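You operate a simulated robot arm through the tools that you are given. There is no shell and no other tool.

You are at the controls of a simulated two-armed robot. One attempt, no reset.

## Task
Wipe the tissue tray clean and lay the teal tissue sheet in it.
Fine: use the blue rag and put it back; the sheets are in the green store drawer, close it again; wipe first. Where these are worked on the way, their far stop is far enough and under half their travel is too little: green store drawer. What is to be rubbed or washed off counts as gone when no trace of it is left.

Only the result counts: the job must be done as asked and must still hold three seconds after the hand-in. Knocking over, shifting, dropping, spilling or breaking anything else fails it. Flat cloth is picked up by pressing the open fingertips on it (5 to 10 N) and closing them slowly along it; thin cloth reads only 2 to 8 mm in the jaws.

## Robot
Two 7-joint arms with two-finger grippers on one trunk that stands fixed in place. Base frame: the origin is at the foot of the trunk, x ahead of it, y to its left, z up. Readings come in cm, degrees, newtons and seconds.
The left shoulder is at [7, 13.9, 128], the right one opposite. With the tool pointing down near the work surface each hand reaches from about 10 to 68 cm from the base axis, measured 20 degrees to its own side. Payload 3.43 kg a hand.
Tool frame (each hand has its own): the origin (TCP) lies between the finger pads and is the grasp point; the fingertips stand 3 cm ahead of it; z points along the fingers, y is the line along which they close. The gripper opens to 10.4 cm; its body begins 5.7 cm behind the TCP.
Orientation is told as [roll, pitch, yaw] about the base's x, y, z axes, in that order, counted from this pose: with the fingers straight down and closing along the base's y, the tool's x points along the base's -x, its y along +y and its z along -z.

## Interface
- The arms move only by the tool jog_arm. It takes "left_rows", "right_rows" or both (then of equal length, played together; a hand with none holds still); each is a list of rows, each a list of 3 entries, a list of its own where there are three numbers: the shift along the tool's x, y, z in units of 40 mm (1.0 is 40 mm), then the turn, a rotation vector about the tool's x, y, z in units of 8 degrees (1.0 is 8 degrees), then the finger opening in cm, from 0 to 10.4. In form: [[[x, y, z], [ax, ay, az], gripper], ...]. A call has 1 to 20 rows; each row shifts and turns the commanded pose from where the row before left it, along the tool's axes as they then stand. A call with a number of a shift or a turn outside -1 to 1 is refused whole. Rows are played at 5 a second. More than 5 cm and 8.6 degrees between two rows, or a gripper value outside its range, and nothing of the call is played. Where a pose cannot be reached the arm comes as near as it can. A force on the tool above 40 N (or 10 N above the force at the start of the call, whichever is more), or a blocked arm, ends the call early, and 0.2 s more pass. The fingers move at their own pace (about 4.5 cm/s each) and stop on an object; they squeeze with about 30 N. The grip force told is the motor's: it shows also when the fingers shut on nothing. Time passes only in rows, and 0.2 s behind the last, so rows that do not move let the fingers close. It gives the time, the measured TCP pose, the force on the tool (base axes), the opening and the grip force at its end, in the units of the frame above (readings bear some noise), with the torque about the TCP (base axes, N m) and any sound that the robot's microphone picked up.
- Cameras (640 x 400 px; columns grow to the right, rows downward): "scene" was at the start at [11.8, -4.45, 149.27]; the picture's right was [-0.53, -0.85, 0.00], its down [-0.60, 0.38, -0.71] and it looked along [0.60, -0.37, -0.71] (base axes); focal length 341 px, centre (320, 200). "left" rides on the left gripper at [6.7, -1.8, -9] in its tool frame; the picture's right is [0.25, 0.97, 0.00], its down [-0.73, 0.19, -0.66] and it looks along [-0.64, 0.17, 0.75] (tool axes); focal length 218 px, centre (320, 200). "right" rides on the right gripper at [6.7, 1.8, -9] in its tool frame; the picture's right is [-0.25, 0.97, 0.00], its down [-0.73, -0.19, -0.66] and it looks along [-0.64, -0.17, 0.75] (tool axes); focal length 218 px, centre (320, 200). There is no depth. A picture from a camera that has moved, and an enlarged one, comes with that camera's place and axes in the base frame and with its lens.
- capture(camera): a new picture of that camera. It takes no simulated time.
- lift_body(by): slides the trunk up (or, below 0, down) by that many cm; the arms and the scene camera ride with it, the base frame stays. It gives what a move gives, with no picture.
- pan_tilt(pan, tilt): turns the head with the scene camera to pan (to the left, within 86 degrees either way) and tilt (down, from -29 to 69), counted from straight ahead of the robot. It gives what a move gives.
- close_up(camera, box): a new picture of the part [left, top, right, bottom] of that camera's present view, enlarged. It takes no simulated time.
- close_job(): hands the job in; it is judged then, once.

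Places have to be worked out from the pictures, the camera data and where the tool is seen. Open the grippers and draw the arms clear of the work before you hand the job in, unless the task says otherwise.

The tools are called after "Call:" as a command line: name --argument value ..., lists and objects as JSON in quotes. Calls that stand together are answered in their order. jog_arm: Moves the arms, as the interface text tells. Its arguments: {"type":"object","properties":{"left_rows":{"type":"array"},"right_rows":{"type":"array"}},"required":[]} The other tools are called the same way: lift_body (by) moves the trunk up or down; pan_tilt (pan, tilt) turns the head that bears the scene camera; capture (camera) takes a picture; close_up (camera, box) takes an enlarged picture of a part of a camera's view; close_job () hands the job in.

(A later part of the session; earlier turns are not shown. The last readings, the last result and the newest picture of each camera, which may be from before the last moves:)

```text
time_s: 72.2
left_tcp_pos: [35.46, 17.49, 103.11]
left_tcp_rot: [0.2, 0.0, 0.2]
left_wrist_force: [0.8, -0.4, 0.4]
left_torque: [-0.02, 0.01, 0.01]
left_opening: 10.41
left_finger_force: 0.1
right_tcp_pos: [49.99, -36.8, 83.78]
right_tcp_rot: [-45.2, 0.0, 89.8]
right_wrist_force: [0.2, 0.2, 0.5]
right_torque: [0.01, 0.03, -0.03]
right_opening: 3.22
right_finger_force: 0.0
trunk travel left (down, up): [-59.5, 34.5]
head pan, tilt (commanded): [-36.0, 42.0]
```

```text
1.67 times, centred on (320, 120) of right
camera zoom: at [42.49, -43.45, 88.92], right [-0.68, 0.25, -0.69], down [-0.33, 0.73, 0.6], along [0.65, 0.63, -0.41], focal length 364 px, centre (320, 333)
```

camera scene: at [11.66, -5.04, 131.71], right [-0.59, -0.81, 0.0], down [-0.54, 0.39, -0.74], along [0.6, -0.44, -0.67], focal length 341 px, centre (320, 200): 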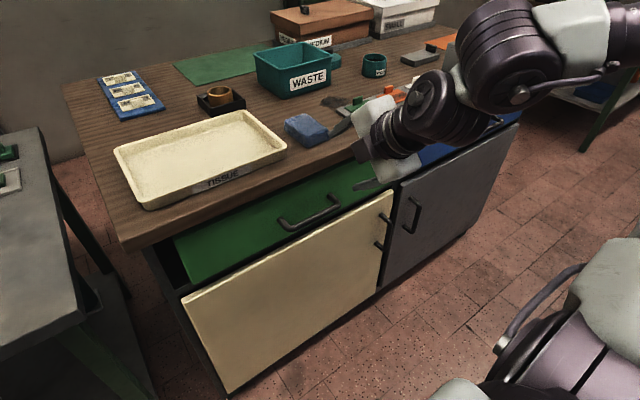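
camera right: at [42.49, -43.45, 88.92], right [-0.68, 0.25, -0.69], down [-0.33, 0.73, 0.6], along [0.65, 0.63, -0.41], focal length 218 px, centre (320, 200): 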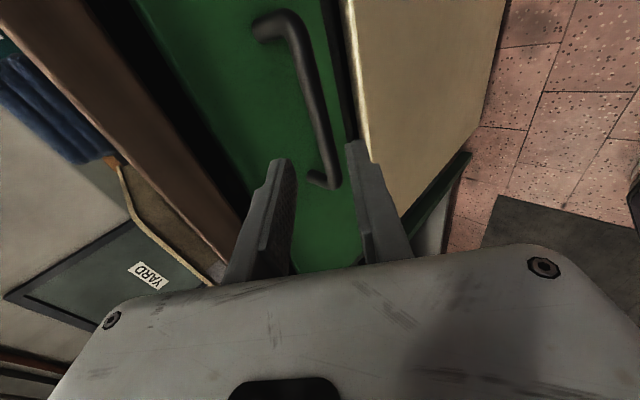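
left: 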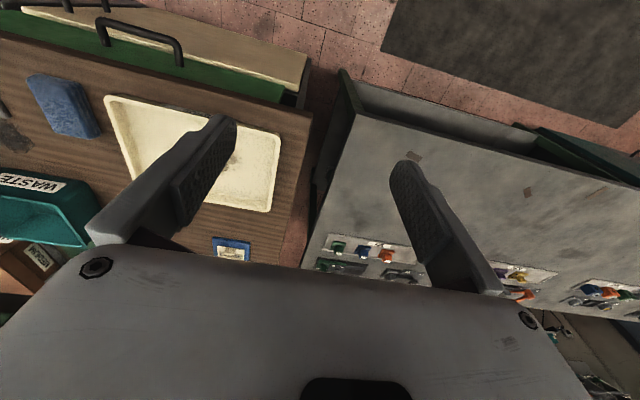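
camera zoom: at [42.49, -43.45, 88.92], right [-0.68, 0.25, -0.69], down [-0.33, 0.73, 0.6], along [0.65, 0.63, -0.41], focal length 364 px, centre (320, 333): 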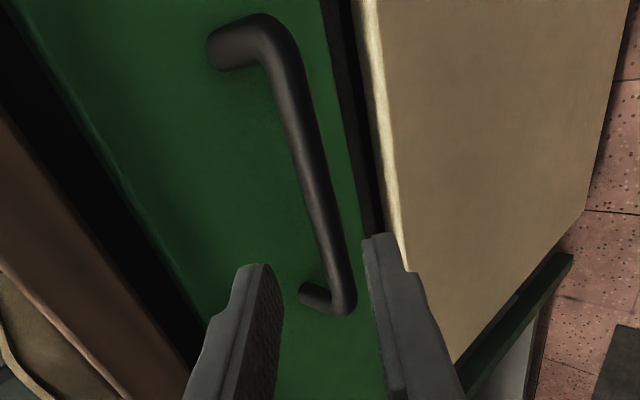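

The fit puts the bar at about [57,-36.3,76.6], roughly 10 cm ahead of the TCP and centred between the jaws. I advance 6 cm along the tool axis and check.

Call:
jog_arm --right_rows '[[[0, 0, 0.5], [0, 0, 0], 3.2], [[0, 0, 0.5], [0, 0, 0], 3.2], [[0, 0, 0.5], [0, 0, 0], 3.2]]'

Call:
close_up --camera "right" --box '[220, 0, 420, 240]'

Call:
close_up --camera "scene" --box '[260, 150, 420, 250]'

```text
time_s: 73.0
left_tcp_pos: [35.43, 17.46, 103.16]
left_tcp_rot: [0.1, 0.1, 0.2]
left_wrist_force: [0.1, -0.4, -1.1]
left_torque: [-0.03, 0.01, -0.02]
left_opening: 10.4
left_finger_force: 0.0
right_tcp_pos: [54.48, -36.67, 79.54]
right_tcp_rot: [-45.2, 0.1, 89.9]
right_wrist_force: [0.0, -0.6, 0.9]
right_torque: [0.01, -0.01, 0.02]
right_opening: 3.21
right_finger_force: 0.1
trunk travel left (down, up): [-59.5, 34.5]
head pan, tilt (commanded): [-36.0, 42.0]
```

```text
1.67 times, centred on (320, 120) of right
camera zoom: at [46.78, -43.35, 84.73], right [-0.68, 0.25, -0.69], down [-0.33, 0.73, 0.6], along [0.65, 0.63, -0.41], focal length 364 px, centre (320, 333)
```

zoom: 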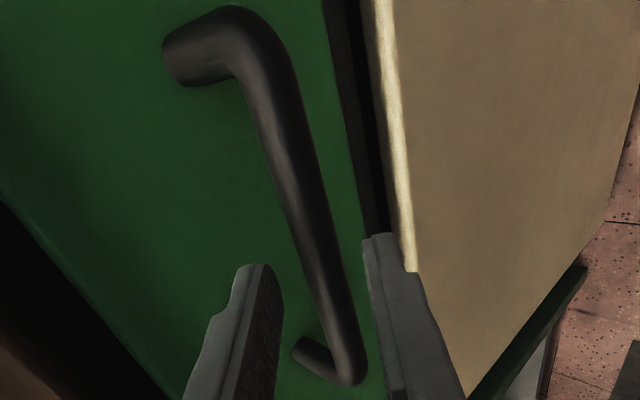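

```text
4.00 times, centred on (340, 200) of scene
camera zoom: at [11.73, -5.03, 131.71], right [-0.59, -0.81, 0.0], down [-0.54, 0.39, -0.74], along [0.6, -0.44, -0.67], focal length 1365 px, centre (240, 200)
```

zoom: 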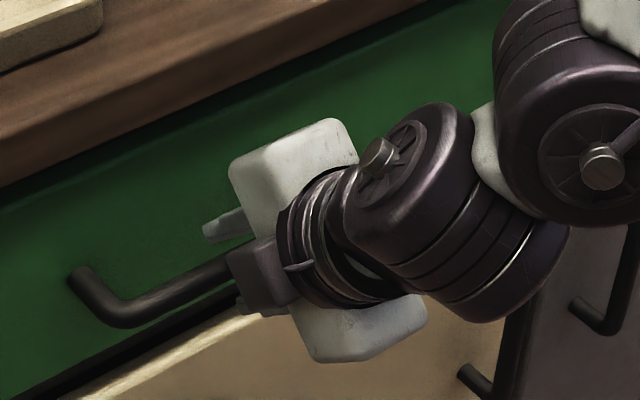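

The bar is centred and about 4 cm ahead of the TCP. I advance 2.5 cm more and close on it.

Call:
jog_arm --right_rows '[[[0, 0, 0.33], [0, 0, 0], 3.2], [[0, 0, 0.3], [0, 0, 0], 3.2], [[0, 0, 0], [0, 0, 0], 3.2]]'

Call:
close_up --camera "right" --box '[220, 0, 420, 240]'

```text
time_s: 73.8
left_tcp_pos: [35.38, 17.47, 103.19]
left_tcp_rot: [0.2, -0.1, 0.3]
left_wrist_force: [0.3, 0.0, -0.6]
left_torque: [0.01, -0.01, 0.01]
left_opening: 10.39
left_finger_force: 0.0
right_tcp_pos: [55.96, -36.73, 77.82]
right_tcp_rot: [-45.2, 0.1, 89.8]
right_wrist_force: [-0.3, 0.4, 0.6]
right_torque: [0.02, 0.0, 0.01]
right_opening: 3.2
right_finger_force: 0.1
trunk travel left (down, up): [-59.5, 34.5]
head pan, tilt (commanded): [-36.0, 42.0]
```

```text
1.67 times, centred on (320, 120) of right
camera zoom: at [48.45, -43.42, 82.97], right [-0.68, 0.25, -0.69], down [-0.33, 0.73, 0.6], along [0.65, 0.63, -0.41], focal length 364 px, centre (320, 333)
```

zoom: 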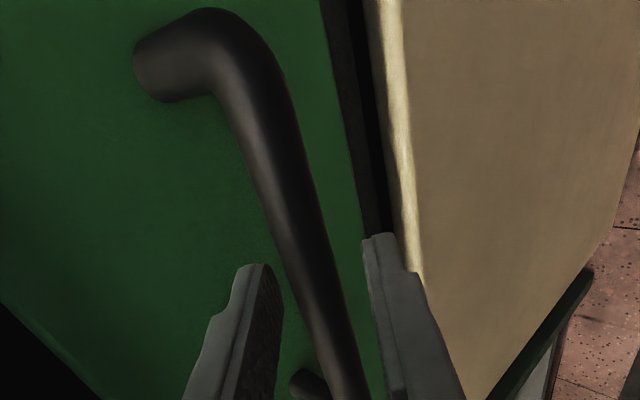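

The bar sits between the pads without contact. I close the jaws on it.

Call:
jog_arm --right_rows '[[[0, 0, 0], [0, 0, 0], 2.4], [[0, 0, 0], [0, 0, 0], 1.8], [[0, 0, 0], [0, 0, 0], 1.2], [[0, 0, 0], [0, 0, 0], 0.6], [[0, 0, 0], [0, 0, 0], 0.6]]'

```text
time_s: 75.0
left_tcp_pos: [35.45, 17.39, 103.11]
left_tcp_rot: [0.0, -0.1, 0.2]
left_wrist_force: [-0.1, 0.0, 0.3]
left_torque: [0.0, -0.03, 0.01]
left_opening: 10.4
left_finger_force: 0.1
right_tcp_pos: [56.15, -36.77, 77.83]
right_tcp_rot: [-45.3, 0.1, 89.8]
right_wrist_force: [1.1, -1.0, 3.2]
right_torque: [0.36, -0.04, -0.12]
right_opening: 1.55
right_finger_force: 44.5
trunk travel left (down, up): [-59.5, 34.5]
head pan, tilt (commanded): [-36.0, 42.0]
```

The bar is held at 1.55 cm. I pull straight back along -x, 6 cm to start.

Call:
jog_arm --right_rows '[[[0, 0.264, -0.266], [0, 0, 0], 0.6], [[0, 0.264, -0.266], [0, 0, 0], 0.6], [[0, 0.264, -0.266], [0, 0, 0], 0.6], [[0, 0.264, -0.266], [0, 0, 0], 0.6]]'

Call:
capture --camera "scene"

```text
time_s: 76.0
left_tcp_pos: [35.19, 17.4, 103.25]
left_tcp_rot: [0.0, -0.2, 0.2]
left_wrist_force: [0.0, -0.3, 0.6]
left_torque: [0.0, -0.02, 0.02]
left_opening: 10.41
left_finger_force: 0.1
right_tcp_pos: [49.97, -36.67, 77.85]
right_tcp_rot: [-45.3, 0.1, 89.8]
right_wrist_force: [-1.4, -2.5, 9.5]
right_torque: [0.43, -0.1, -0.16]
right_opening: 1.54
right_finger_force: 44.7
trunk travel left (down, up): [-59.5, 34.5]
head pan, tilt (commanded): [-36.0, 42.0]
```

```text
taken
camera scene: at [11.45, -5.02, 131.73], right [-0.59, -0.81, 0.0], down [-0.54, 0.39, -0.74], along [0.6, -0.44, -0.67], focal length 341 px, centre (320, 200)
```

scene: 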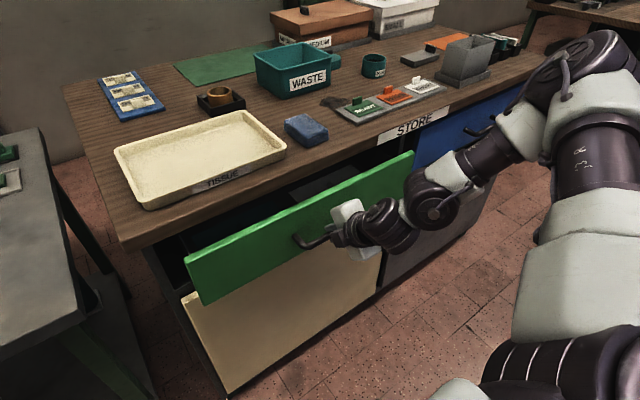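

The drawer opens smoothly. I keep pulling, 14 cm more.

Call:
jog_arm --right_rows '[[[0, 0.33, -0.37], [0, 0, 0], 0.6], [[0, 0.3525, -0.355], [0, 0, 0], 0.6], [[0, 0.3525, -0.355], [0, 0, 0], 0.6], [[0, 0.3525, -0.355], [0, 0, 0], 0.6], [[0, 0.3525, -0.355], [0, 0, 0], 0.6], [[0, 0.3525, -0.355], [0, 0, 0], 0.6], [[0, 0.3525, -0.355], [0, 0, 0], 0.6]]'

Call:
capture --camera "scene"

```text
time_s: 77.6
left_tcp_pos: [35.3, 17.46, 103.15]
left_tcp_rot: [0.1, 0.0, 0.1]
left_wrist_force: [-0.6, -0.3, 0.1]
left_torque: [0.02, -0.05, 0.03]
left_opening: 10.4
left_finger_force: 0.0
right_tcp_pos: [36.03, -36.61, 77.89]
right_tcp_rot: [-45.2, 0.1, 89.9]
right_wrist_force: [-2.0, -2.8, -1.3]
right_torque: [0.88, -0.11, 0.02]
right_opening: 1.55
right_finger_force: 45.1
trunk travel left (down, up): [-59.5, 34.5]
head pan, tilt (commanded): [-36.0, 42.0]
```

```text
taken
camera scene: at [11.51, -5.14, 131.72], right [-0.59, -0.81, 0.0], down [-0.54, 0.39, -0.74], along [0.6, -0.44, -0.67], focal length 341 px, centre (320, 200)
```

scene: 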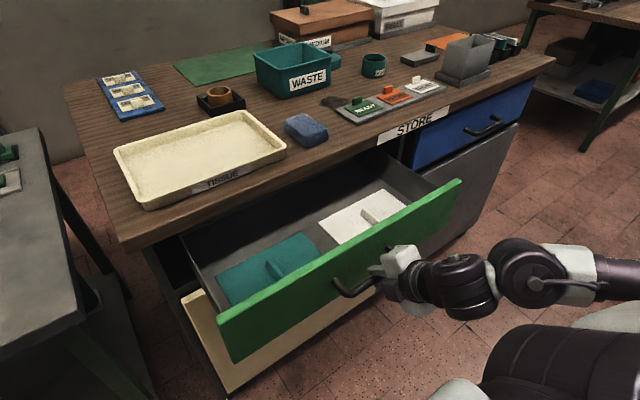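

The drawer is 20 cm out and shows a teal and a white sheet. I look closer.

Call:
close_up --camera "scene" --box '[190, 160, 430, 310]'

```text
2.67 times, centred on (310, 235) of scene
camera zoom: at [11.51, -5.14, 131.72], right [-0.59, -0.81, 0.0], down [-0.54, 0.39, -0.74], along [0.6, -0.44, -0.67], focal length 910 px, centre (347, 107)
```

zoom: 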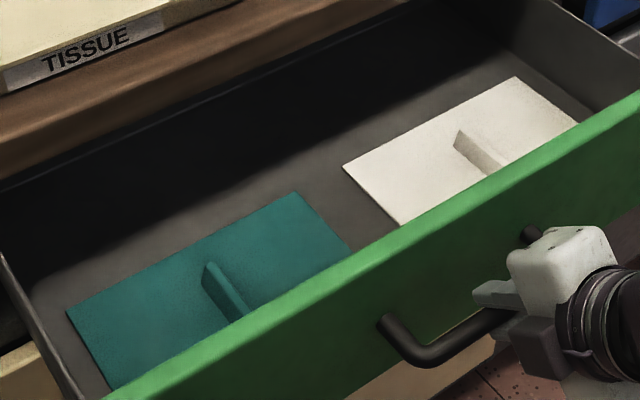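

The teal sheet lies at y≈-34 to -12, with a small upright fold in the middle (x≈48–54, y≈-22.7) that can be pinched. I pull the drawer further toward its stop.

Call:
jog_arm --right_rows '[[[0, 0.264, -0.266], [0, 0, 0], 0.6], [[0, 0.264, -0.266], [0, 0, 0], 0.6], [[0, 0.264, -0.266], [0, 0, 0], 0.6], [[0, 0.264, -0.266], [0, 0, 0], 0.6]]'

Call:
capture --camera "scene"

```text
time_s: 78.7
left_tcp_pos: [35.06, 17.55, 103.16]
left_tcp_rot: [0.1, -0.2, 0.3]
left_wrist_force: [-0.4, -1.2, 0.3]
left_torque: [0.04, 0.01, 0.01]
left_opening: 10.42
left_finger_force: 0.1
right_tcp_pos: [31.0, -36.72, 77.8]
right_tcp_rot: [-46.6, -0.6, 90.3]
right_wrist_force: [-2.3, 14.4, 14.6]
right_torque: [-0.66, -0.07, -1.03]
right_opening: 1.58
right_finger_force: 44.9
right hand out of reach, approached as far as the arm can: row 3, 4
trunk travel left (down, up): [-59.5, 34.5]
head pan, tilt (commanded): [-36.0, 42.0]
stopped in row 4 (right hand): the force on the tool passed its limit at 43 N (the readings are from after the stop); the commanded pose is now the measured one
```

```text
taken
camera scene: at [11.42, -4.88, 131.72], right [-0.59, -0.81, 0.0], down [-0.54, 0.39, -0.74], along [0.6, -0.44, -0.67], focal length 341 px, centre (320, 200)
```

scene: 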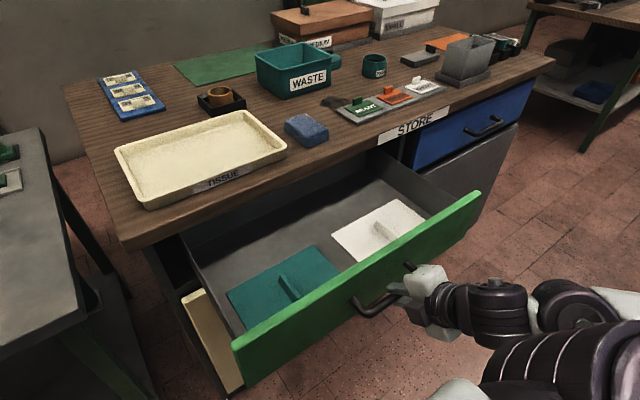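

The drawer is now about 25 cm out and the arm hit its inner reach limit, so that is plenty. I open the jaws and back off along the tool axis.

Call:
jog_arm --right_rows '[[[0, 0, 0], [0, 0, 0], 2.4], [[0, 0, 0], [0, 0, 0], 3.4], [[0, 0, 0], [0, 0, 0], 3.4], [[0, 0, -0.2], [0, 0, 0], 3.4]]'

Call:
close_up --camera "right" --box '[220, 0, 420, 240]'

```text
time_s: 79.7
left_tcp_pos: [35.45, 17.51, 103.14]
left_tcp_rot: [0.0, 0.0, 0.3]
left_wrist_force: [1.5, 0.9, -0.3]
left_torque: [0.01, 0.01, 0.01]
left_opening: 10.4
left_finger_force: 0.1
right_tcp_pos: [31.1, -36.99, 77.64]
right_tcp_rot: [-46.1, -0.3, 90.1]
right_wrist_force: [0.4, 1.3, 0.2]
right_torque: [0.02, 0.0, 0.01]
right_opening: 3.42
right_finger_force: 0.0
right hand out of reach, approached as far as the arm can: row 4
trunk travel left (down, up): [-59.5, 34.5]
head pan, tilt (commanded): [-36.0, 42.0]
```

```text
1.67 times, centred on (320, 120) of right
camera zoom: at [23.29, -43.76, 82.55], right [-0.67, 0.26, -0.7], down [-0.34, 0.73, 0.6], along [0.66, 0.64, -0.4], focal length 364 px, centre (320, 333)
```

zoom: 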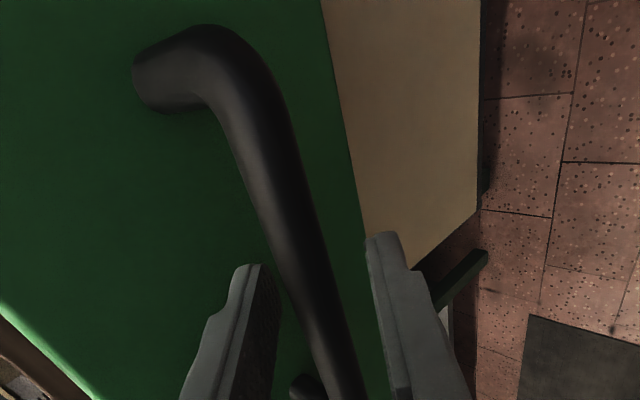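

The retreat is out of reach at this tilt. I swing the tool toward vertical about the bar, which moves the wrist outward, and then withdraw.

Call:
jog_arm --right_rows '[[[0, -0.046, 0], [-0.88, 0, 0], 3.6], [[0, -0.046, 0], [-0.88, 0, 0], 3.6], [[0, -0.046, 0], [-0.88, 0, 0], 3.6]]'

Call:
close_up --camera "right" --box '[220, 0, 420, 240]'

```text
time_s: 80.5
left_tcp_pos: [35.47, 17.52, 103.12]
left_tcp_rot: [-0.1, 0.1, 0.2]
left_wrist_force: [0.0, 0.4, -0.5]
left_torque: [-0.03, 0.02, 0.0]
left_opening: 10.4
left_finger_force: 0.0
right_tcp_pos: [31.78, -37.31, 77.29]
right_tcp_rot: [-24.9, -0.3, 90.1]
right_wrist_force: [-0.3, -0.4, -0.9]
right_torque: [-0.02, 0.0, 0.02]
right_opening: 3.61
right_finger_force: 0.1
right hand out of reach, approached as far as the arm can: row 1
trunk travel left (down, up): [-59.5, 34.5]
head pan, tilt (commanded): [-36.0, 42.0]
```

```text
1.67 times, centred on (320, 120) of right
camera zoom: at [26.45, -44.16, 84.84], right [-0.88, 0.25, -0.41], down [-0.1, 0.73, 0.68], along [0.47, 0.64, -0.61], focal length 364 px, centre (320, 333)
```

zoom: 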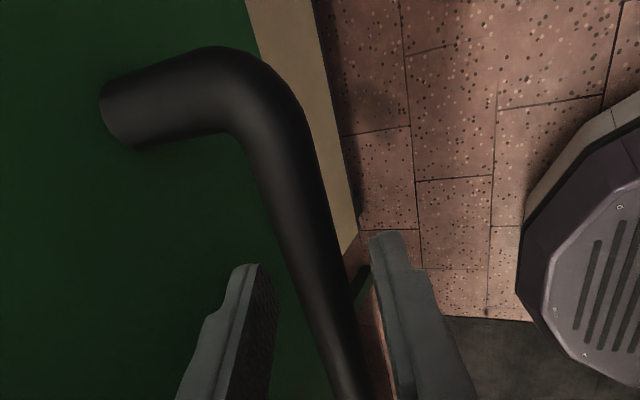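

The tool is now at tilt 25 and free, with the bar nearer the front finger. I shift a little to centre it and withdraw upward along the tool axis.

Call:
jog_arm --right_rows '[[[0, 0.08, -0.05], [0, 0, 0], 3.8], [[0, 0, -0.3], [0, 0, 0], 3.8], [[0, 0, -0.4], [0, 0, 0], 3.8], [[0, 0, -0.5], [0, 0, 0], 3.8]]'

Call:
capture --camera "right"

Call:
capture --camera "scene"

```text
time_s: 81.5
left_tcp_pos: [35.35, 17.51, 103.17]
left_tcp_rot: [-0.2, 0.0, 0.2]
left_wrist_force: [-0.3, -0.3, 0.0]
left_torque: [0.0, -0.01, 0.0]
left_opening: 10.4
left_finger_force: 0.0
right_tcp_pos: [31.36, -39.79, 80.01]
right_tcp_rot: [-24.8, -0.3, 90.1]
right_wrist_force: [0.1, -0.5, -0.1]
right_torque: [0.02, -0.02, -0.02]
right_opening: 3.78
right_finger_force: 0.1
right hand out of reach, approached as far as the arm can: row 2, 3, 4
trunk travel left (down, up): [-59.5, 34.5]
head pan, tilt (commanded): [-36.0, 42.0]
```

```text
taken
camera right: at [25.96, -46.52, 87.55], right [-0.88, 0.25, -0.41], down [-0.11, 0.73, 0.68], along [0.47, 0.64, -0.61], focal length 218 px, centre (320, 200)
```

right: 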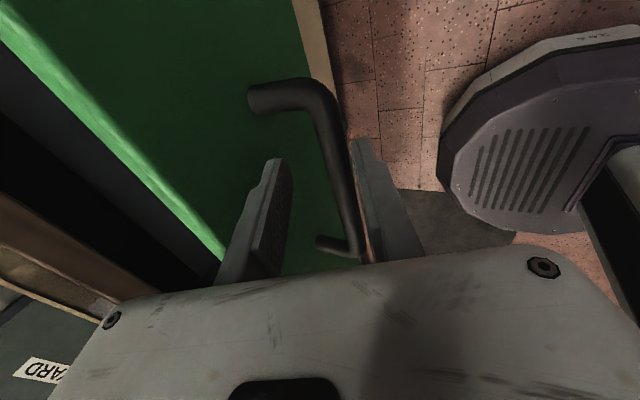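

```text
taken
camera scene: at [11.62, -5.04, 131.71], right [-0.59, -0.81, 0.0], down [-0.54, 0.39, -0.74], along [0.6, -0.44, -0.67], focal length 341 px, centre (320, 200)
```

scene: 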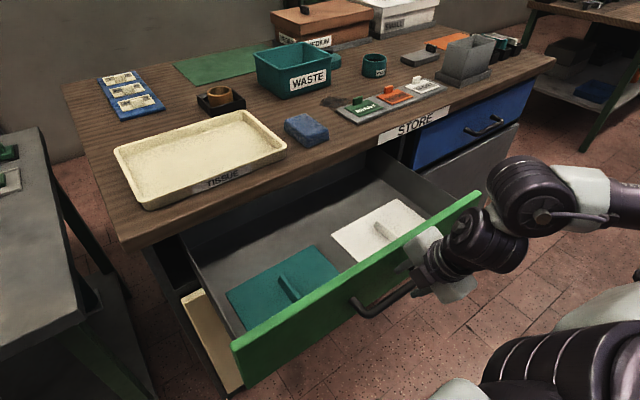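

The arm is near its inner limit but the bar is almost past the fingertips. I raise the trunk 5 cm, which lifts the hand straight up clear of the bar.

Call:
lift_body --by 5

Call:
capture --camera "right"

Call:
capture --camera "scene"

```text
time_s: 82.4
left_tcp_pos: [35.42, 17.49, 108.22]
left_tcp_rot: [0.0, 0.0, 0.2]
left_wrist_force: [-0.1, -0.2, 0.6]
left_torque: [0.01, 0.01, 0.02]
left_opening: 10.42
left_finger_force: 0.1
right_tcp_pos: [31.39, -39.71, 85.04]
right_tcp_rot: [-24.9, -0.4, 90.1]
right_wrist_force: [0.6, -0.5, -0.8]
right_torque: [0.01, -0.01, 0.0]
right_opening: 3.79
right_finger_force: 0.0
trunk travel left (down, up): [-64.5, 29.5]
head pan, tilt (commanded): [-36.0, 42.0]
```

```text
taken
camera right: at [26.0, -46.52, 92.53], right [-0.88, 0.25, -0.41], down [-0.11, 0.72, 0.68], along [0.47, 0.64, -0.61], focal length 218 px, centre (320, 200)
```

right: 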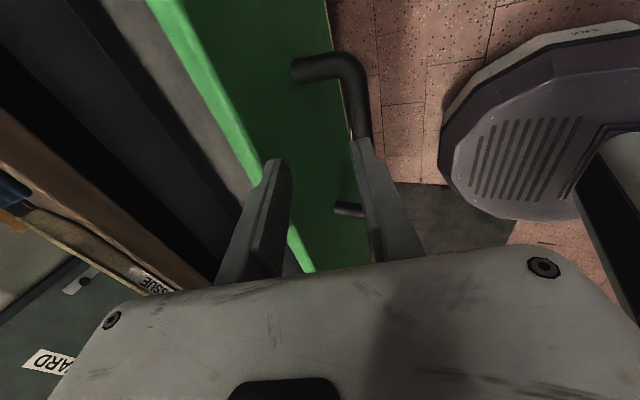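

```text
taken
camera scene: at [11.67, -5.05, 136.71], right [-0.59, -0.81, 0.0], down [-0.54, 0.39, -0.74], along [0.6, -0.44, -0.67], focal length 341 px, centre (320, 200)
```

scene: 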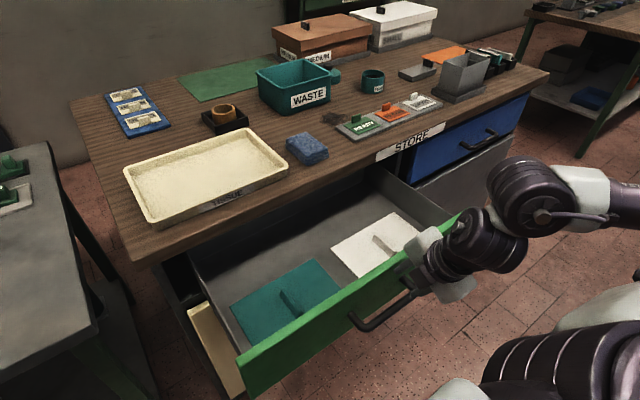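

The hand is clear of the handle and the drawer stays open. I lift and move above the drawer, then roll the tool a further 90° so the wrist camera rides on top, which gives more room both in the drawer and over the tray.

Call:
jog_arm --right_rows '[[[-0.2, -0.4, -0.75], [0, 0, 0], 3.8], [[-0.5, -0.59, -0.28], [0, 0, 0], 3.8], [[-0.5, -0.59, -0.28], [0, 0, 0], 3.8], [[-0.5, -0.59, -0.28], [0, 0, 0], 3.8], [[-0.5, -0.59, -0.28], [0, 0, 0], 3.8], [[-0.5, -0.59, -0.28], [0, 0, 0], 3.8], [[0, 0, 0], [0, 0, -0.9375], 3.8], [[0, 0, 0], [0, 0, -0.9375], 3.8], [[0, 0, 0], [0, 0, -0.9375], 3.8], [[0, 0, 0], [0, 0, -0.9375], 3.8], [[0, 0, 0], [0, 0, -0.9375], 3.8], [[0, 0, 0], [0, 0, -0.9375], 3.8], [[0, 0, 0], [0, 0, -0.9375], 3.8], [[0, 0, 0], [0, 0, -0.9375], 3.8], [[0, 0, 0], [0, 0, -0.9375], 3.8], [[0, 0, 0], [0, 0, -0.9375], 3.8], [[0, 0, 0], [0, 0, -0.9375], 3.8], [[0, 0, 0], [0, 0, -0.9375], 3.8]]'

Call:
capture --camera "right"

Call:
capture --camera "scene"

```text
time_s: 86.2
left_tcp_pos: [35.32, 17.44, 108.14]
left_tcp_rot: [-0.1, -0.1, 0.2]
left_wrist_force: [0.8, 0.6, 1.1]
left_torque: [0.01, 0.01, 0.0]
left_opening: 10.4
left_finger_force: 0.0
right_tcp_pos: [42.02, -31.07, 98.78]
right_tcp_rot: [-0.3, 24.9, -179.9]
right_wrist_force: [0.3, -0.1, -1.0]
right_torque: [-0.02, 0.01, -0.01]
right_opening: 3.79
right_finger_force: 0.0
right hand out of reach, approached as far as the arm can: row 1, 2
trunk travel left (down, up): [-64.5, 29.5]
head pan, tilt (commanded): [-36.0, 42.0]
```

```text
taken
camera right: at [44.44, -32.83, 109.8], right [-0.23, -0.97, -0.11], down [-0.94, 0.19, 0.29], along [-0.26, 0.17, -0.95], focal length 218 px, centre (320, 200)
```

right: 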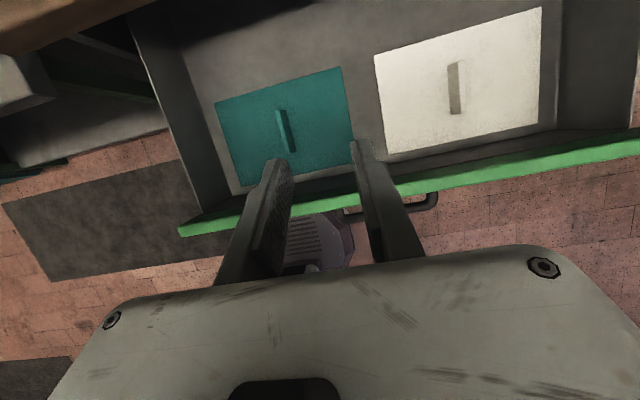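

```text
taken
camera scene: at [11.66, -5.04, 136.71], right [-0.59, -0.81, 0.0], down [-0.54, 0.39, -0.74], along [0.6, -0.44, -0.67], focal length 341 px, centre (320, 200)
```

scene: 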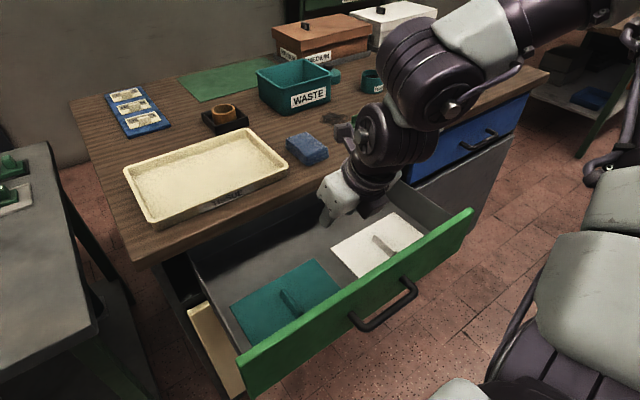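

Yaw 180 is comfortable, and the camera now looks straight down on the drawer. The teal tab is at about x 43.6–50, y≈-24. I zoom in on it.

Call:
close_up --camera "right" --box '[190, 40, 390, 200]'

Call:
close_up --camera "scene" --box '[220, 240, 360, 330]'

```text
2.50 times, centred on (290, 120) of right
camera zoom: at [44.44, -32.83, 109.8], right [-0.23, -0.97, -0.11], down [-0.94, 0.19, 0.29], along [-0.26, 0.17, -0.95], focal length 546 px, centre (395, 400)
```

zoom: 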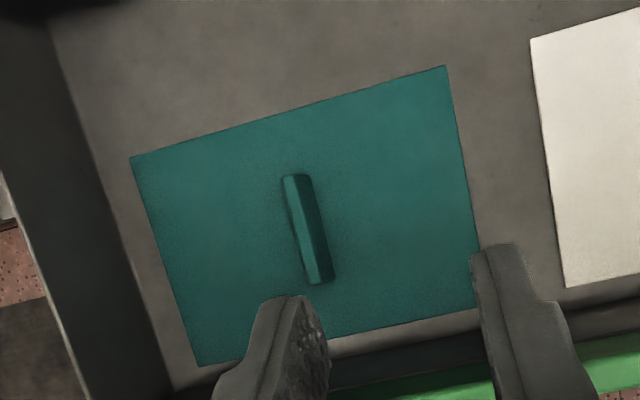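

```text
4.44 times, centred on (290, 285) of scene
camera zoom: at [11.66, -5.04, 136.71], right [-0.59, -0.81, 0.0], down [-0.54, 0.39, -0.74], along [0.6, -0.44, -0.67], focal length 1517 px, centre (453, -178)
```

zoom: 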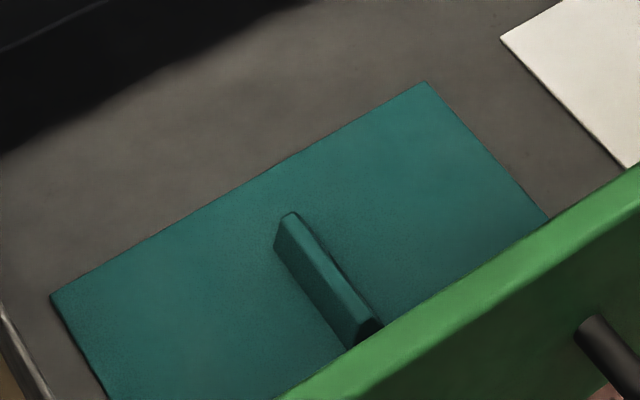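

The tab is a firm grip about 1 cm thick and 6.5 cm long, so the sheet should be kept level. Before picking, I test the reach over the tray with this camera-up orientation.

Call:
jog_arm --right_rows '[[[0.723, -0.5, 0.22], [0, 0, 0], 3.8], [[0.723, -0.5, 0.22], [0, 0, 0], 3.8], [[0.723, -0.5, 0.22], [0, 0, 0], 3.8], [[0.723, -0.5, 0.22], [0, 0, 0], 3.8], [[0.723, -0.5, 0.22], [0, 0, 0], 3.8], [[0.723, -0.5, 0.22], [0, 0, 0], 3.8]]'

Call:
jog_arm --right_rows '[[[0.3, 0, 0.14], [0, 0, 0], 3.8], [[0.3, 0, 0.14], [0, 0, 0], 3.8], [[0.3, 0, 0.14], [0, 0, 0], 3.8], [[0.3, 0, 0.14], [0, 0, 0], 3.8], [[0.3, 0, 0.14], [0, 0, 0], 3.8], [[0.3, 0, 0.14], [0, 0, 0], 3.8], [[0.3, 0, 0.14], [0, 0, 0], 3.8], [[0.3, 0, 0.14], [0, 0, 0], 3.8]]'

```text
time_s: 87.6
left_tcp_pos: [35.73, 17.61, 108.13]
left_tcp_rot: [0.0, 0.0, 0.2]
left_wrist_force: [0.1, 0.5, 0.4]
left_torque: [0.01, 0.02, 0.0]
left_opening: 10.39
left_finger_force: 0.1
right_tcp_pos: [60.26, -19.06, 101.22]
right_tcp_rot: [-0.3, 24.8, 179.8]
right_wrist_force: [0.7, -0.2, 0.0]
right_torque: [0.02, 0.07, -0.01]
right_opening: 3.76
right_finger_force: 0.0
trunk travel left (down, up): [-64.5, 29.5]
head pan, tilt (commanded): [-36.0, 42.0]
```

```text
time_s: 89.4
left_tcp_pos: [35.54, 17.54, 108.18]
left_tcp_rot: [-0.1, -0.1, 0.2]
left_wrist_force: [-0.4, -0.6, -0.4]
left_torque: [0.05, -0.01, 0.01]
left_opening: 10.41
left_finger_force: 0.1
right_tcp_pos: [65.77, -24.06, 101.48]
right_tcp_rot: [-0.5, 25.1, -180.0]
right_wrist_force: [-0.2, 0.4, 0.4]
right_torque: [0.0, -0.03, 0.01]
right_opening: 3.81
right_finger_force: 0.0
right hand out of reach, approached as far as the arm can: row 1, 2, 3, 4, 5, 6, 7, 8
trunk travel left (down, up): [-64.5, 29.5]
head pan, tilt (commanded): [-36.0, 42.0]
```

The reach limit over the tray is the same, so placing needs about 45° tilt, while the drawer front only allows about 20° when picking. I go back over the drawer, set tilt 20 and lower the trunk 8 cm.

Call:
jog_arm --right_rows '[[[-0.855, -0.017, -0.258], [0, 0, 0], 3.8], [[-0.855, -0.017, -0.258], [0, 0, 0], 3.8], [[-0.855, -0.017, -0.258], [0, 0, 0], 3.8], [[-0.855, -0.017, -0.258], [0, 0, 0], 3.8], [[-0.855, -0.017, -0.258], [0, 0, 0], 3.8], [[-0.855, -0.017, -0.258], [0, 0, 0], 3.8], [[0, 0, 0], [0, -0.6, 0], 3.8]]'

Call:
lift_body --by -8

Call:
capture --camera "right"

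Call:
capture --camera "scene"

```text
time_s: 91.0
left_tcp_pos: [35.48, 17.49, 108.16]
left_tcp_rot: [0.0, -0.1, 0.2]
left_wrist_force: [0.5, 0.0, 0.4]
left_torque: [0.03, 0.05, -0.01]
left_opening: 10.39
left_finger_force: 0.0
right_tcp_pos: [44.31, -23.67, 98.38]
right_tcp_rot: [-0.4, 20.0, -180.0]
right_wrist_force: [0.2, 0.4, 0.6]
right_torque: [-0.01, 0.05, -0.02]
right_opening: 3.8
right_finger_force: 0.0
trunk travel left (down, up): [-64.5, 29.5]
head pan, tilt (commanded): [-36.0, 42.0]
```

```text
time_s: 92.2
left_tcp_pos: [35.29, 17.48, 100.19]
left_tcp_rot: [0.0, -0.2, 0.2]
left_wrist_force: [-0.8, -1.0, 1.0]
left_torque: [-0.04, 0.02, 0.03]
left_opening: 10.42
left_finger_force: 0.0
right_tcp_pos: [44.27, -23.62, 90.42]
right_tcp_rot: [-0.4, 20.1, -180.0]
right_wrist_force: [0.8, 0.1, 0.3]
right_torque: [-0.04, -0.02, -0.04]
right_opening: 3.79
right_finger_force: 0.1
trunk travel left (down, up): [-56.5, 37.5]
head pan, tilt (commanded): [-36.0, 42.0]
```

```text
taken
camera right: at [47.59, -25.48, 101.23], right [-0.23, -0.97, -0.09], down [-0.91, 0.19, 0.37], along [-0.34, 0.17, -0.93], focal length 218 px, centre (320, 200)
```

right: 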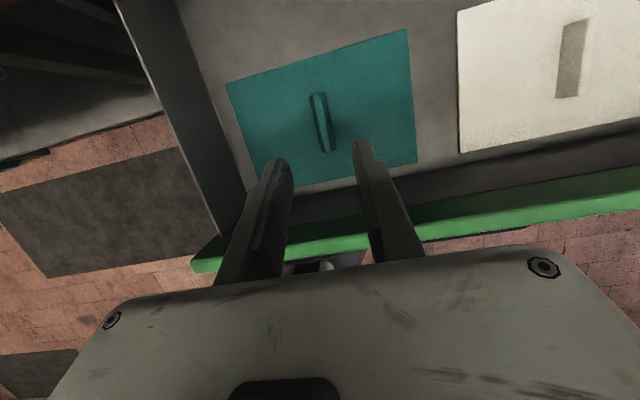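

```text
taken
camera scene: at [11.65, -5.03, 128.71], right [-0.59, -0.81, 0.0], down [-0.54, 0.39, -0.74], along [0.6, -0.44, -0.67], focal length 341 px, centre (320, 200)
```

scene: 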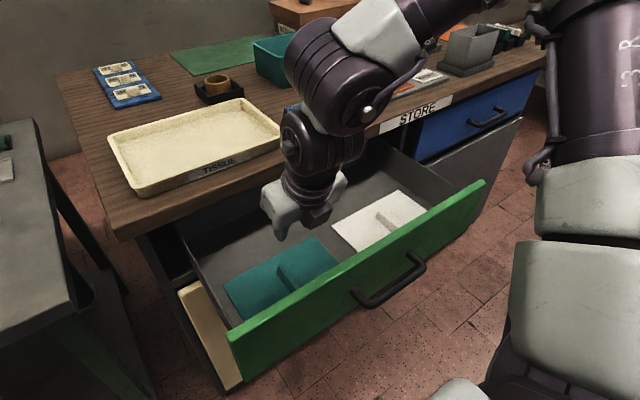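

The plate is aligned with the base axes, its centre at [46.9,-23.2], and the panel's inner face is near x≈38.8. I use tilt 15 for clearance, centre on the tab and go down to z 80.

Call:
jog_arm --right_rows '[[[0, 0, 0], [0, -0.625, 0], 3.8], [[-0.173, -0.035, 0.85], [0, 0, 0], 3.8], [[-0.173, -0.035, 0.85], [0, 0, 0], 3.8], [[-0.173, -0.035, 0.85], [0, 0, 0], 3.8]]'

Call:
capture --camera "right"

Call:
close_up --camera "scene" --box '[200, 170, 440, 320]'

```text
time_s: 93.2
left_tcp_pos: [35.44, 17.42, 100.03]
left_tcp_rot: [0.0, 0.1, 0.2]
left_wrist_force: [0.9, -0.2, -1.0]
left_torque: [-0.01, 0.0, -0.02]
left_opening: 10.39
left_finger_force: 0.0
right_tcp_pos: [45.25, -23.22, 80.01]
right_tcp_rot: [-0.5, 15.1, -180.0]
right_wrist_force: [0.0, 0.1, -0.2]
right_torque: [-0.01, 0.03, -0.02]
right_opening: 3.77
right_finger_force: 0.0
trunk travel left (down, up): [-56.5, 37.5]
head pan, tilt (commanded): [-36.0, 42.0]
```

```text
taken
camera right: at [49.32, -25.0, 90.41], right [-0.24, -0.97, -0.07], down [-0.88, 0.19, 0.45], along [-0.42, 0.17, -0.89], focal length 218 px, centre (320, 200)
```

right: 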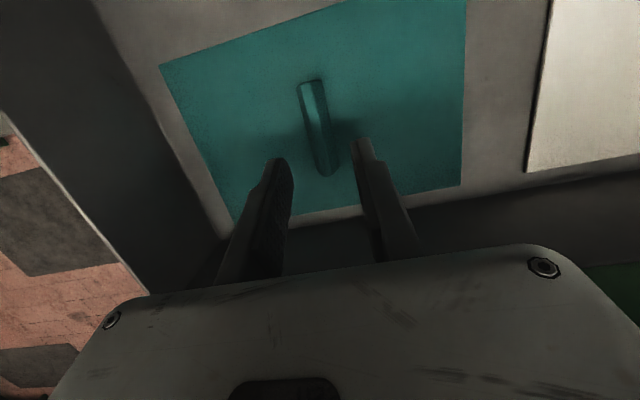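

```text
2.67 times, centred on (320, 245) of scene
camera zoom: at [11.79, -5.07, 128.7], right [-0.59, -0.81, 0.0], down [-0.54, 0.39, -0.74], along [0.6, -0.44, -0.67], focal length 910 px, centre (320, 80)
```

zoom: 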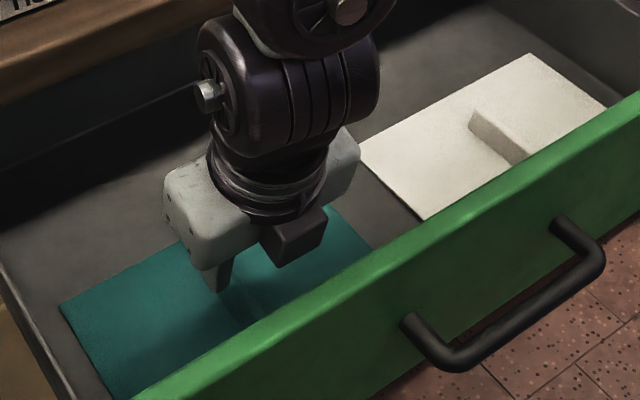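

There is a housing on the near side of the gripper that would come close to the drawer front at tilt 15. I straighten to about 5°, move 1 cm forward, and go down to z≈77.

Call:
jog_arm --right_rows '[[[0.12, 0, 0.03], [0, -0.63, 0], 3.8], [[0.12, 0, 0.02], [0, -0.63, 0], 3.8], [[-0.03, 0, 0.375], [0, 0, 0], 3.8], [[-0.03, 0, 0.375], [0, 0, 0], 3.8]]'

Call:
capture --camera "right"

Call:
close_up --camera "scene" --box '[200, 170, 440, 320]'

```text
time_s: 94.2
left_tcp_pos: [35.48, 17.53, 100.15]
left_tcp_rot: [0.0, 0.0, 0.2]
left_wrist_force: [0.5, 0.4, 0.1]
left_torque: [0.0, 0.0, 0.01]
left_opening: 10.41
left_finger_force: 0.0
right_tcp_pos: [46.08, -23.33, 77.04]
right_tcp_rot: [-0.3, 5.0, -179.9]
right_wrist_force: [0.8, -0.7, -0.9]
right_torque: [0.01, 0.01, 0.05]
right_opening: 3.81
right_finger_force: 0.1
trunk travel left (down, up): [-56.5, 37.5]
head pan, tilt (commanded): [-36.0, 42.0]
```

```text
taken
camera right: at [51.99, -24.98, 86.59], right [-0.25, -0.97, -0.03], down [-0.78, 0.18, 0.59], along [-0.57, 0.17, -0.81], focal length 218 px, centre (320, 200)
```

right: 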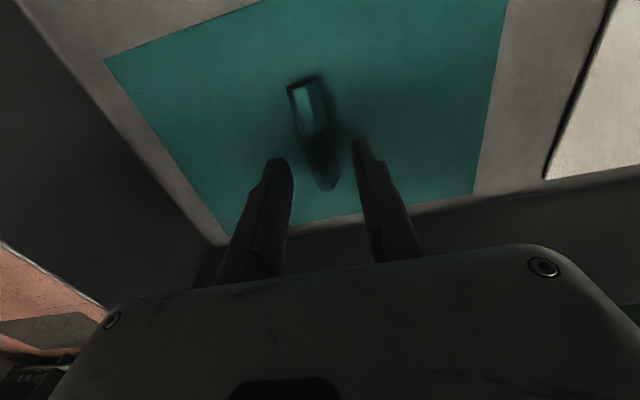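

```text
2.67 times, centred on (320, 245) of scene
camera zoom: at [11.73, -5.05, 128.7], right [-0.59, -0.81, 0.0], down [-0.54, 0.39, -0.74], along [0.6, -0.44, -0.67], focal length 910 px, centre (320, 80)
```

zoom: 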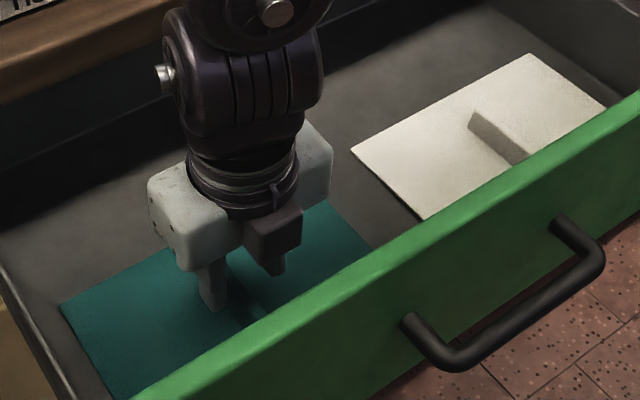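

The tab (x≈44.3–50.5, y≈-23.25) is centred between the fingers, and the gripper clears the drawer front. I go down in small steps.

Call:
jog_arm --right_rows '[[[-0.011, 0, 0.125], [0, 0, 0], 3.8], [[-0.011, 0, 0.125], [0, 0, 0], 3.8], [[0, 0, 0], [0, 0, 0], 3.8]]'

Call:
jog_arm --right_rows '[[[-0.009, 0, 0.1], [0, 0, 0], 3.8], [[0, 0, 0], [0, 0, 0], 3.8]]'

Call:
capture --camera "right"

```text
time_s: 95.0
left_tcp_pos: [35.46, 17.56, 100.2]
left_tcp_rot: [0.0, 0.0, 0.2]
left_wrist_force: [0.2, -0.7, -0.2]
left_torque: [0.02, 0.01, -0.01]
left_opening: 10.43
left_finger_force: 0.1
right_tcp_pos: [45.99, -23.13, 75.96]
right_tcp_rot: [-0.4, 5.1, -179.8]
right_wrist_force: [-0.3, 0.0, -0.2]
right_torque: [-0.03, -0.01, -0.03]
right_opening: 3.78
right_finger_force: 0.0
trunk travel left (down, up): [-56.5, 37.5]
head pan, tilt (commanded): [-36.0, 42.0]
```

```text
time_s: 95.6
left_tcp_pos: [35.38, 17.4, 100.1]
left_tcp_rot: [0.0, -0.2, 0.2]
left_wrist_force: [0.0, -0.2, -0.1]
left_torque: [0.0, 0.02, -0.01]
left_opening: 10.42
left_finger_force: 0.0
right_tcp_pos: [46.04, -23.19, 75.51]
right_tcp_rot: [-0.3, 5.1, -179.9]
right_wrist_force: [0.3, -0.2, -0.1]
right_torque: [-0.01, 0.01, 0.0]
right_opening: 3.78
right_finger_force: 0.0
trunk travel left (down, up): [-56.5, 37.5]
head pan, tilt (commanded): [-36.0, 42.0]
```

```text
taken
camera right: at [51.94, -24.93, 85.23], right [-0.25, -0.97, -0.03], down [-0.79, 0.19, 0.59], along [-0.57, 0.17, -0.81], focal length 218 px, centre (320, 200)
```

right: 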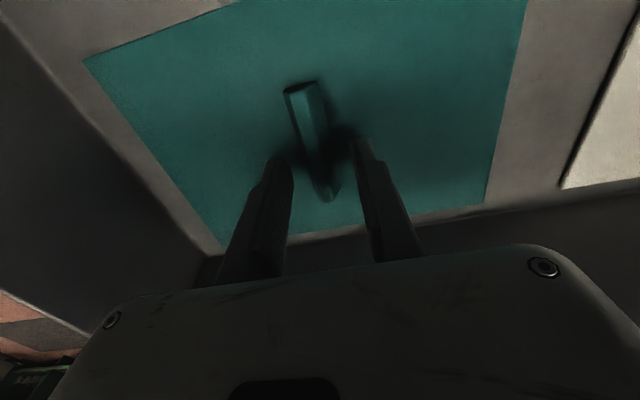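

Still no contact, but the shadows show the tips close to the sheet. Two more small steps.

Call:
jog_arm --right_rows '[[[-0.006, 0, 0.075], [0, 0, 0], 3.8], [[0, 0, 0], [0, 0, 0], 3.8]]'

Call:
jog_arm --right_rows '[[[-0.006, 0, 0.075], [0, 0, 0], 3.8], [[0, 0, 0], [0, 0, 0], 3.8]]'

```text
time_s: 96.2
left_tcp_pos: [35.42, 17.36, 100.15]
left_tcp_rot: [0.1, -0.1, 0.2]
left_wrist_force: [-0.6, -0.2, -0.3]
left_torque: [-0.02, -0.01, 0.0]
left_opening: 10.4
left_finger_force: 0.0
right_tcp_pos: [46.05, -23.14, 75.33]
right_tcp_rot: [-0.3, 5.1, -179.9]
right_wrist_force: [0.0, 0.6, -0.1]
right_torque: [0.0, 0.04, -0.03]
right_opening: 3.77
right_finger_force: 0.1
trunk travel left (down, up): [-56.5, 37.5]
head pan, tilt (commanded): [-36.0, 42.0]
```

```text
time_s: 96.8
left_tcp_pos: [35.38, 17.48, 100.23]
left_tcp_rot: [-0.1, 0.0, 0.3]
left_wrist_force: [-1.1, 0.4, -0.3]
left_torque: [0.02, -0.02, 0.0]
left_opening: 10.41
left_finger_force: 0.1
right_tcp_pos: [46.03, -23.28, 75.2]
right_tcp_rot: [-0.5, 5.1, -179.9]
right_wrist_force: [0.3, 0.2, 0.0]
right_torque: [0.02, 0.02, 0.01]
right_opening: 3.8
right_finger_force: 0.1
trunk travel left (down, up): [-56.5, 37.5]
head pan, tilt (commanded): [-36.0, 42.0]
```

The overlap with the tab is already over 2 cm. I close slowly on it.

Call:
jog_arm --right_rows '[[[0, 0, 0], [0, 0, 0], 2.8], [[0, 0, 0], [0, 0, 0], 2.0], [[0, 0, 0], [0, 0, 0], 1.4], [[0, 0, 0], [0, 0, 0], 0.8], [[0, 0, 0], [0, 0, 0], 0.3], [[0, 0, 0], [0, 0, 0], 0.3]]'

Call:
capture --camera "right"

```text
time_s: 98.2
left_tcp_pos: [35.47, 17.44, 100.12]
left_tcp_rot: [-0.1, -0.1, 0.2]
left_wrist_force: [0.6, -0.4, -0.5]
left_torque: [-0.01, -0.03, 0.0]
left_opening: 10.39
left_finger_force: 0.1
right_tcp_pos: [46.08, -23.21, 75.06]
right_tcp_rot: [-0.5, 5.1, -179.9]
right_wrist_force: [0.4, 0.5, -0.2]
right_torque: [-0.01, -0.03, 0.03]
right_opening: 1.18
right_finger_force: 29.9
trunk travel left (down, up): [-56.5, 37.5]
head pan, tilt (commanded): [-36.0, 42.0]
```

```text
taken
camera right: at [51.94, -25.05, 84.7], right [-0.25, -0.97, -0.03], down [-0.79, 0.18, 0.59], along [-0.57, 0.17, -0.81], focal length 218 px, centre (320, 200)
```

right: 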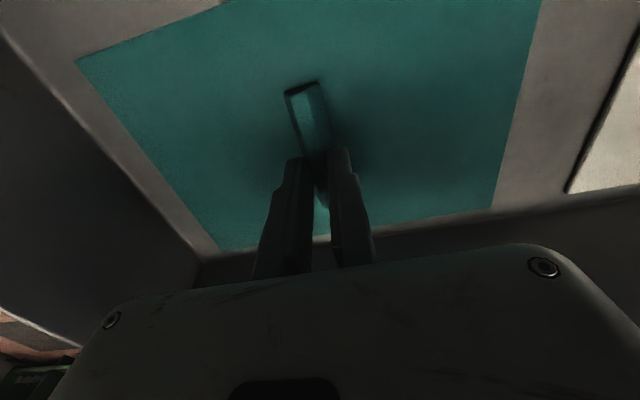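

The tab is gripped at 1.18 cm. I lift 1.5 cm and look at how the sheet behaves.

Call:
jog_arm --right_rows '[[[0.016, 0, -0.187], [0, 0, 0], 0.3], [[0.016, 0, -0.187], [0, 0, 0], 0.3]]'

Call:
capture --camera "right"

Call:
close_up --camera "scene" --box '[200, 170, 440, 320]'

```text
time_s: 98.8
left_tcp_pos: [35.46, 17.5, 100.2]
left_tcp_rot: [0.0, -0.1, 0.2]
left_wrist_force: [-0.6, 0.1, -0.6]
left_torque: [0.0, 0.02, 0.04]
left_opening: 10.4
left_finger_force: 0.0
right_tcp_pos: [46.03, -23.11, 76.47]
right_tcp_rot: [-0.4, 5.1, -179.9]
right_wrist_force: [-0.3, 0.2, -0.5]
right_torque: [-0.03, -0.01, 0.01]
right_opening: 1.17
right_finger_force: 30.3
trunk travel left (down, up): [-56.5, 37.5]
head pan, tilt (commanded): [-36.0, 42.0]
```

```text
taken
camera right: at [51.95, -24.95, 86.16], right [-0.25, -0.97, -0.03], down [-0.79, 0.19, 0.59], along [-0.57, 0.17, -0.81], focal length 218 px, centre (320, 200)
```

right: 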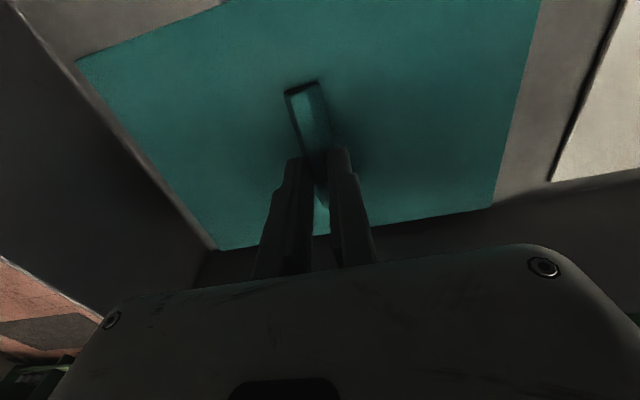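

```text
2.67 times, centred on (320, 245) of scene
camera zoom: at [11.64, -5.02, 128.71], right [-0.59, -0.81, 0.0], down [-0.54, 0.39, -0.74], along [0.6, -0.44, -0.67], focal length 910 px, centre (320, 80)
```

zoom: 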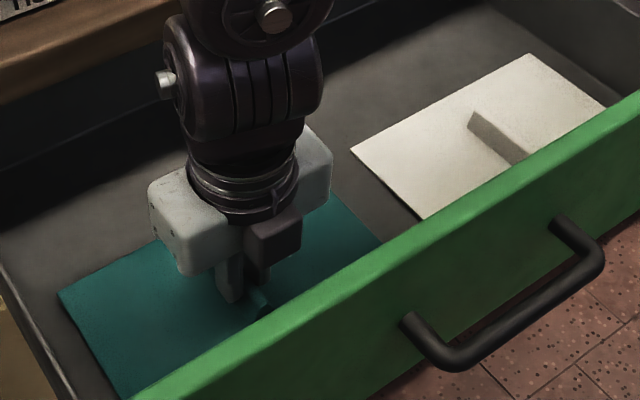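

The sheet behaves as a rigid light plate. I move it 5.4 cm further back in the drawer, where a more tilted regrip will clear the drawer front, and set it down there.

Call:
jog_arm --right_rows '[[[0.448, 0, 0.039], [0, 0, 0], 0.3], [[0.448, 0, 0.039], [0, 0, 0], 0.3], [[0.448, 0, 0.039], [0, 0, 0], 0.3]]'

Call:
close_up --camera "scene" --box '[180, 150, 420, 300]'

Call:
capture --camera "right"

```text
time_s: 99.6
left_tcp_pos: [35.43, 17.48, 100.07]
left_tcp_rot: [-0.2, -0.1, 0.3]
left_wrist_force: [0.2, -0.1, -0.2]
left_torque: [0.0, 0.0, -0.01]
left_opening: 10.39
left_finger_force: 0.0
right_tcp_pos: [50.72, -24.11, 77.37]
right_tcp_rot: [-0.4, 5.0, -179.9]
right_wrist_force: [0.0, -0.3, 0.9]
right_torque: [0.01, -0.01, 0.03]
right_opening: 1.16
right_finger_force: 30.2
right hand out of reach, approached as far as the arm can: row 2, 3
trunk travel left (down, up): [-56.5, 37.5]
head pan, tilt (commanded): [-36.0, 42.0]
```

```text
2.67 times, centred on (300, 225) of scene
camera zoom: at [11.68, -5.04, 128.71], right [-0.59, -0.81, 0.0], down [-0.54, 0.39, -0.74], along [0.6, -0.44, -0.67], focal length 910 px, centre (373, 133)
```

zoom: 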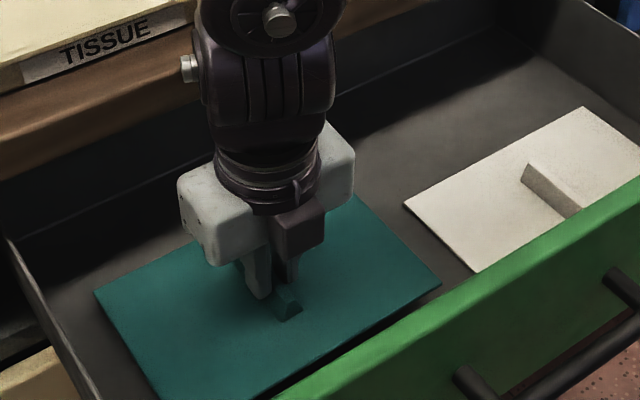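

```text
taken
camera right: at [56.67, -25.86, 86.95], right [-0.25, -0.97, -0.03], down [-0.79, 0.18, 0.59], along [-0.57, 0.17, -0.81], focal length 218 px, centre (320, 200)
```

right: 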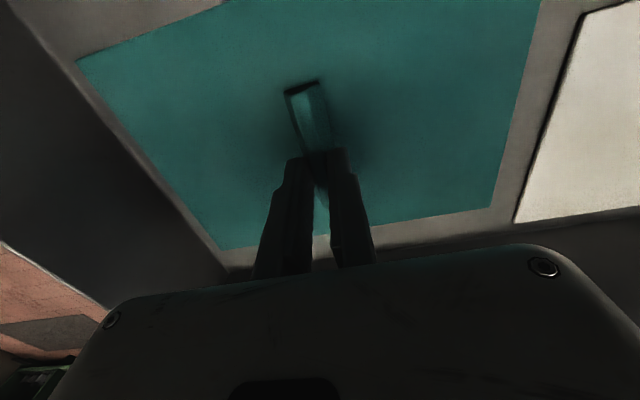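

It reached x 50.7 before a limit, a shift of about 4.7 cm, which is enough. I set the plate down here.

Call:
jog_arm --right_rows '[[[-0.086, -0.06, 0.25], [0, 0, 0], 0.3], [[-0.086, -0.06, 0.25], [0, 0, 0], 0.3], [[0, 0, 0], [0, 0, 0], 0.3]]'

```text
time_s: 100.4
left_tcp_pos: [35.43, 17.6, 100.15]
left_tcp_rot: [0.1, -0.1, 0.2]
left_wrist_force: [-0.3, -0.8, -0.7]
left_torque: [0.05, 0.0, 0.01]
left_opening: 10.41
left_finger_force: 0.1
right_tcp_pos: [49.6, -24.45, 76.19]
right_tcp_rot: [-0.4, 5.1, -179.9]
right_wrist_force: [-0.5, 0.9, 0.0]
right_torque: [0.01, 0.0, 0.01]
right_opening: 1.15
right_finger_force: 30.1
right hand out of reach, approached as far as the arm can: row 1, 2
trunk travel left (down, up): [-56.5, 37.5]
head pan, tilt (commanded): [-36.0, 42.0]
```

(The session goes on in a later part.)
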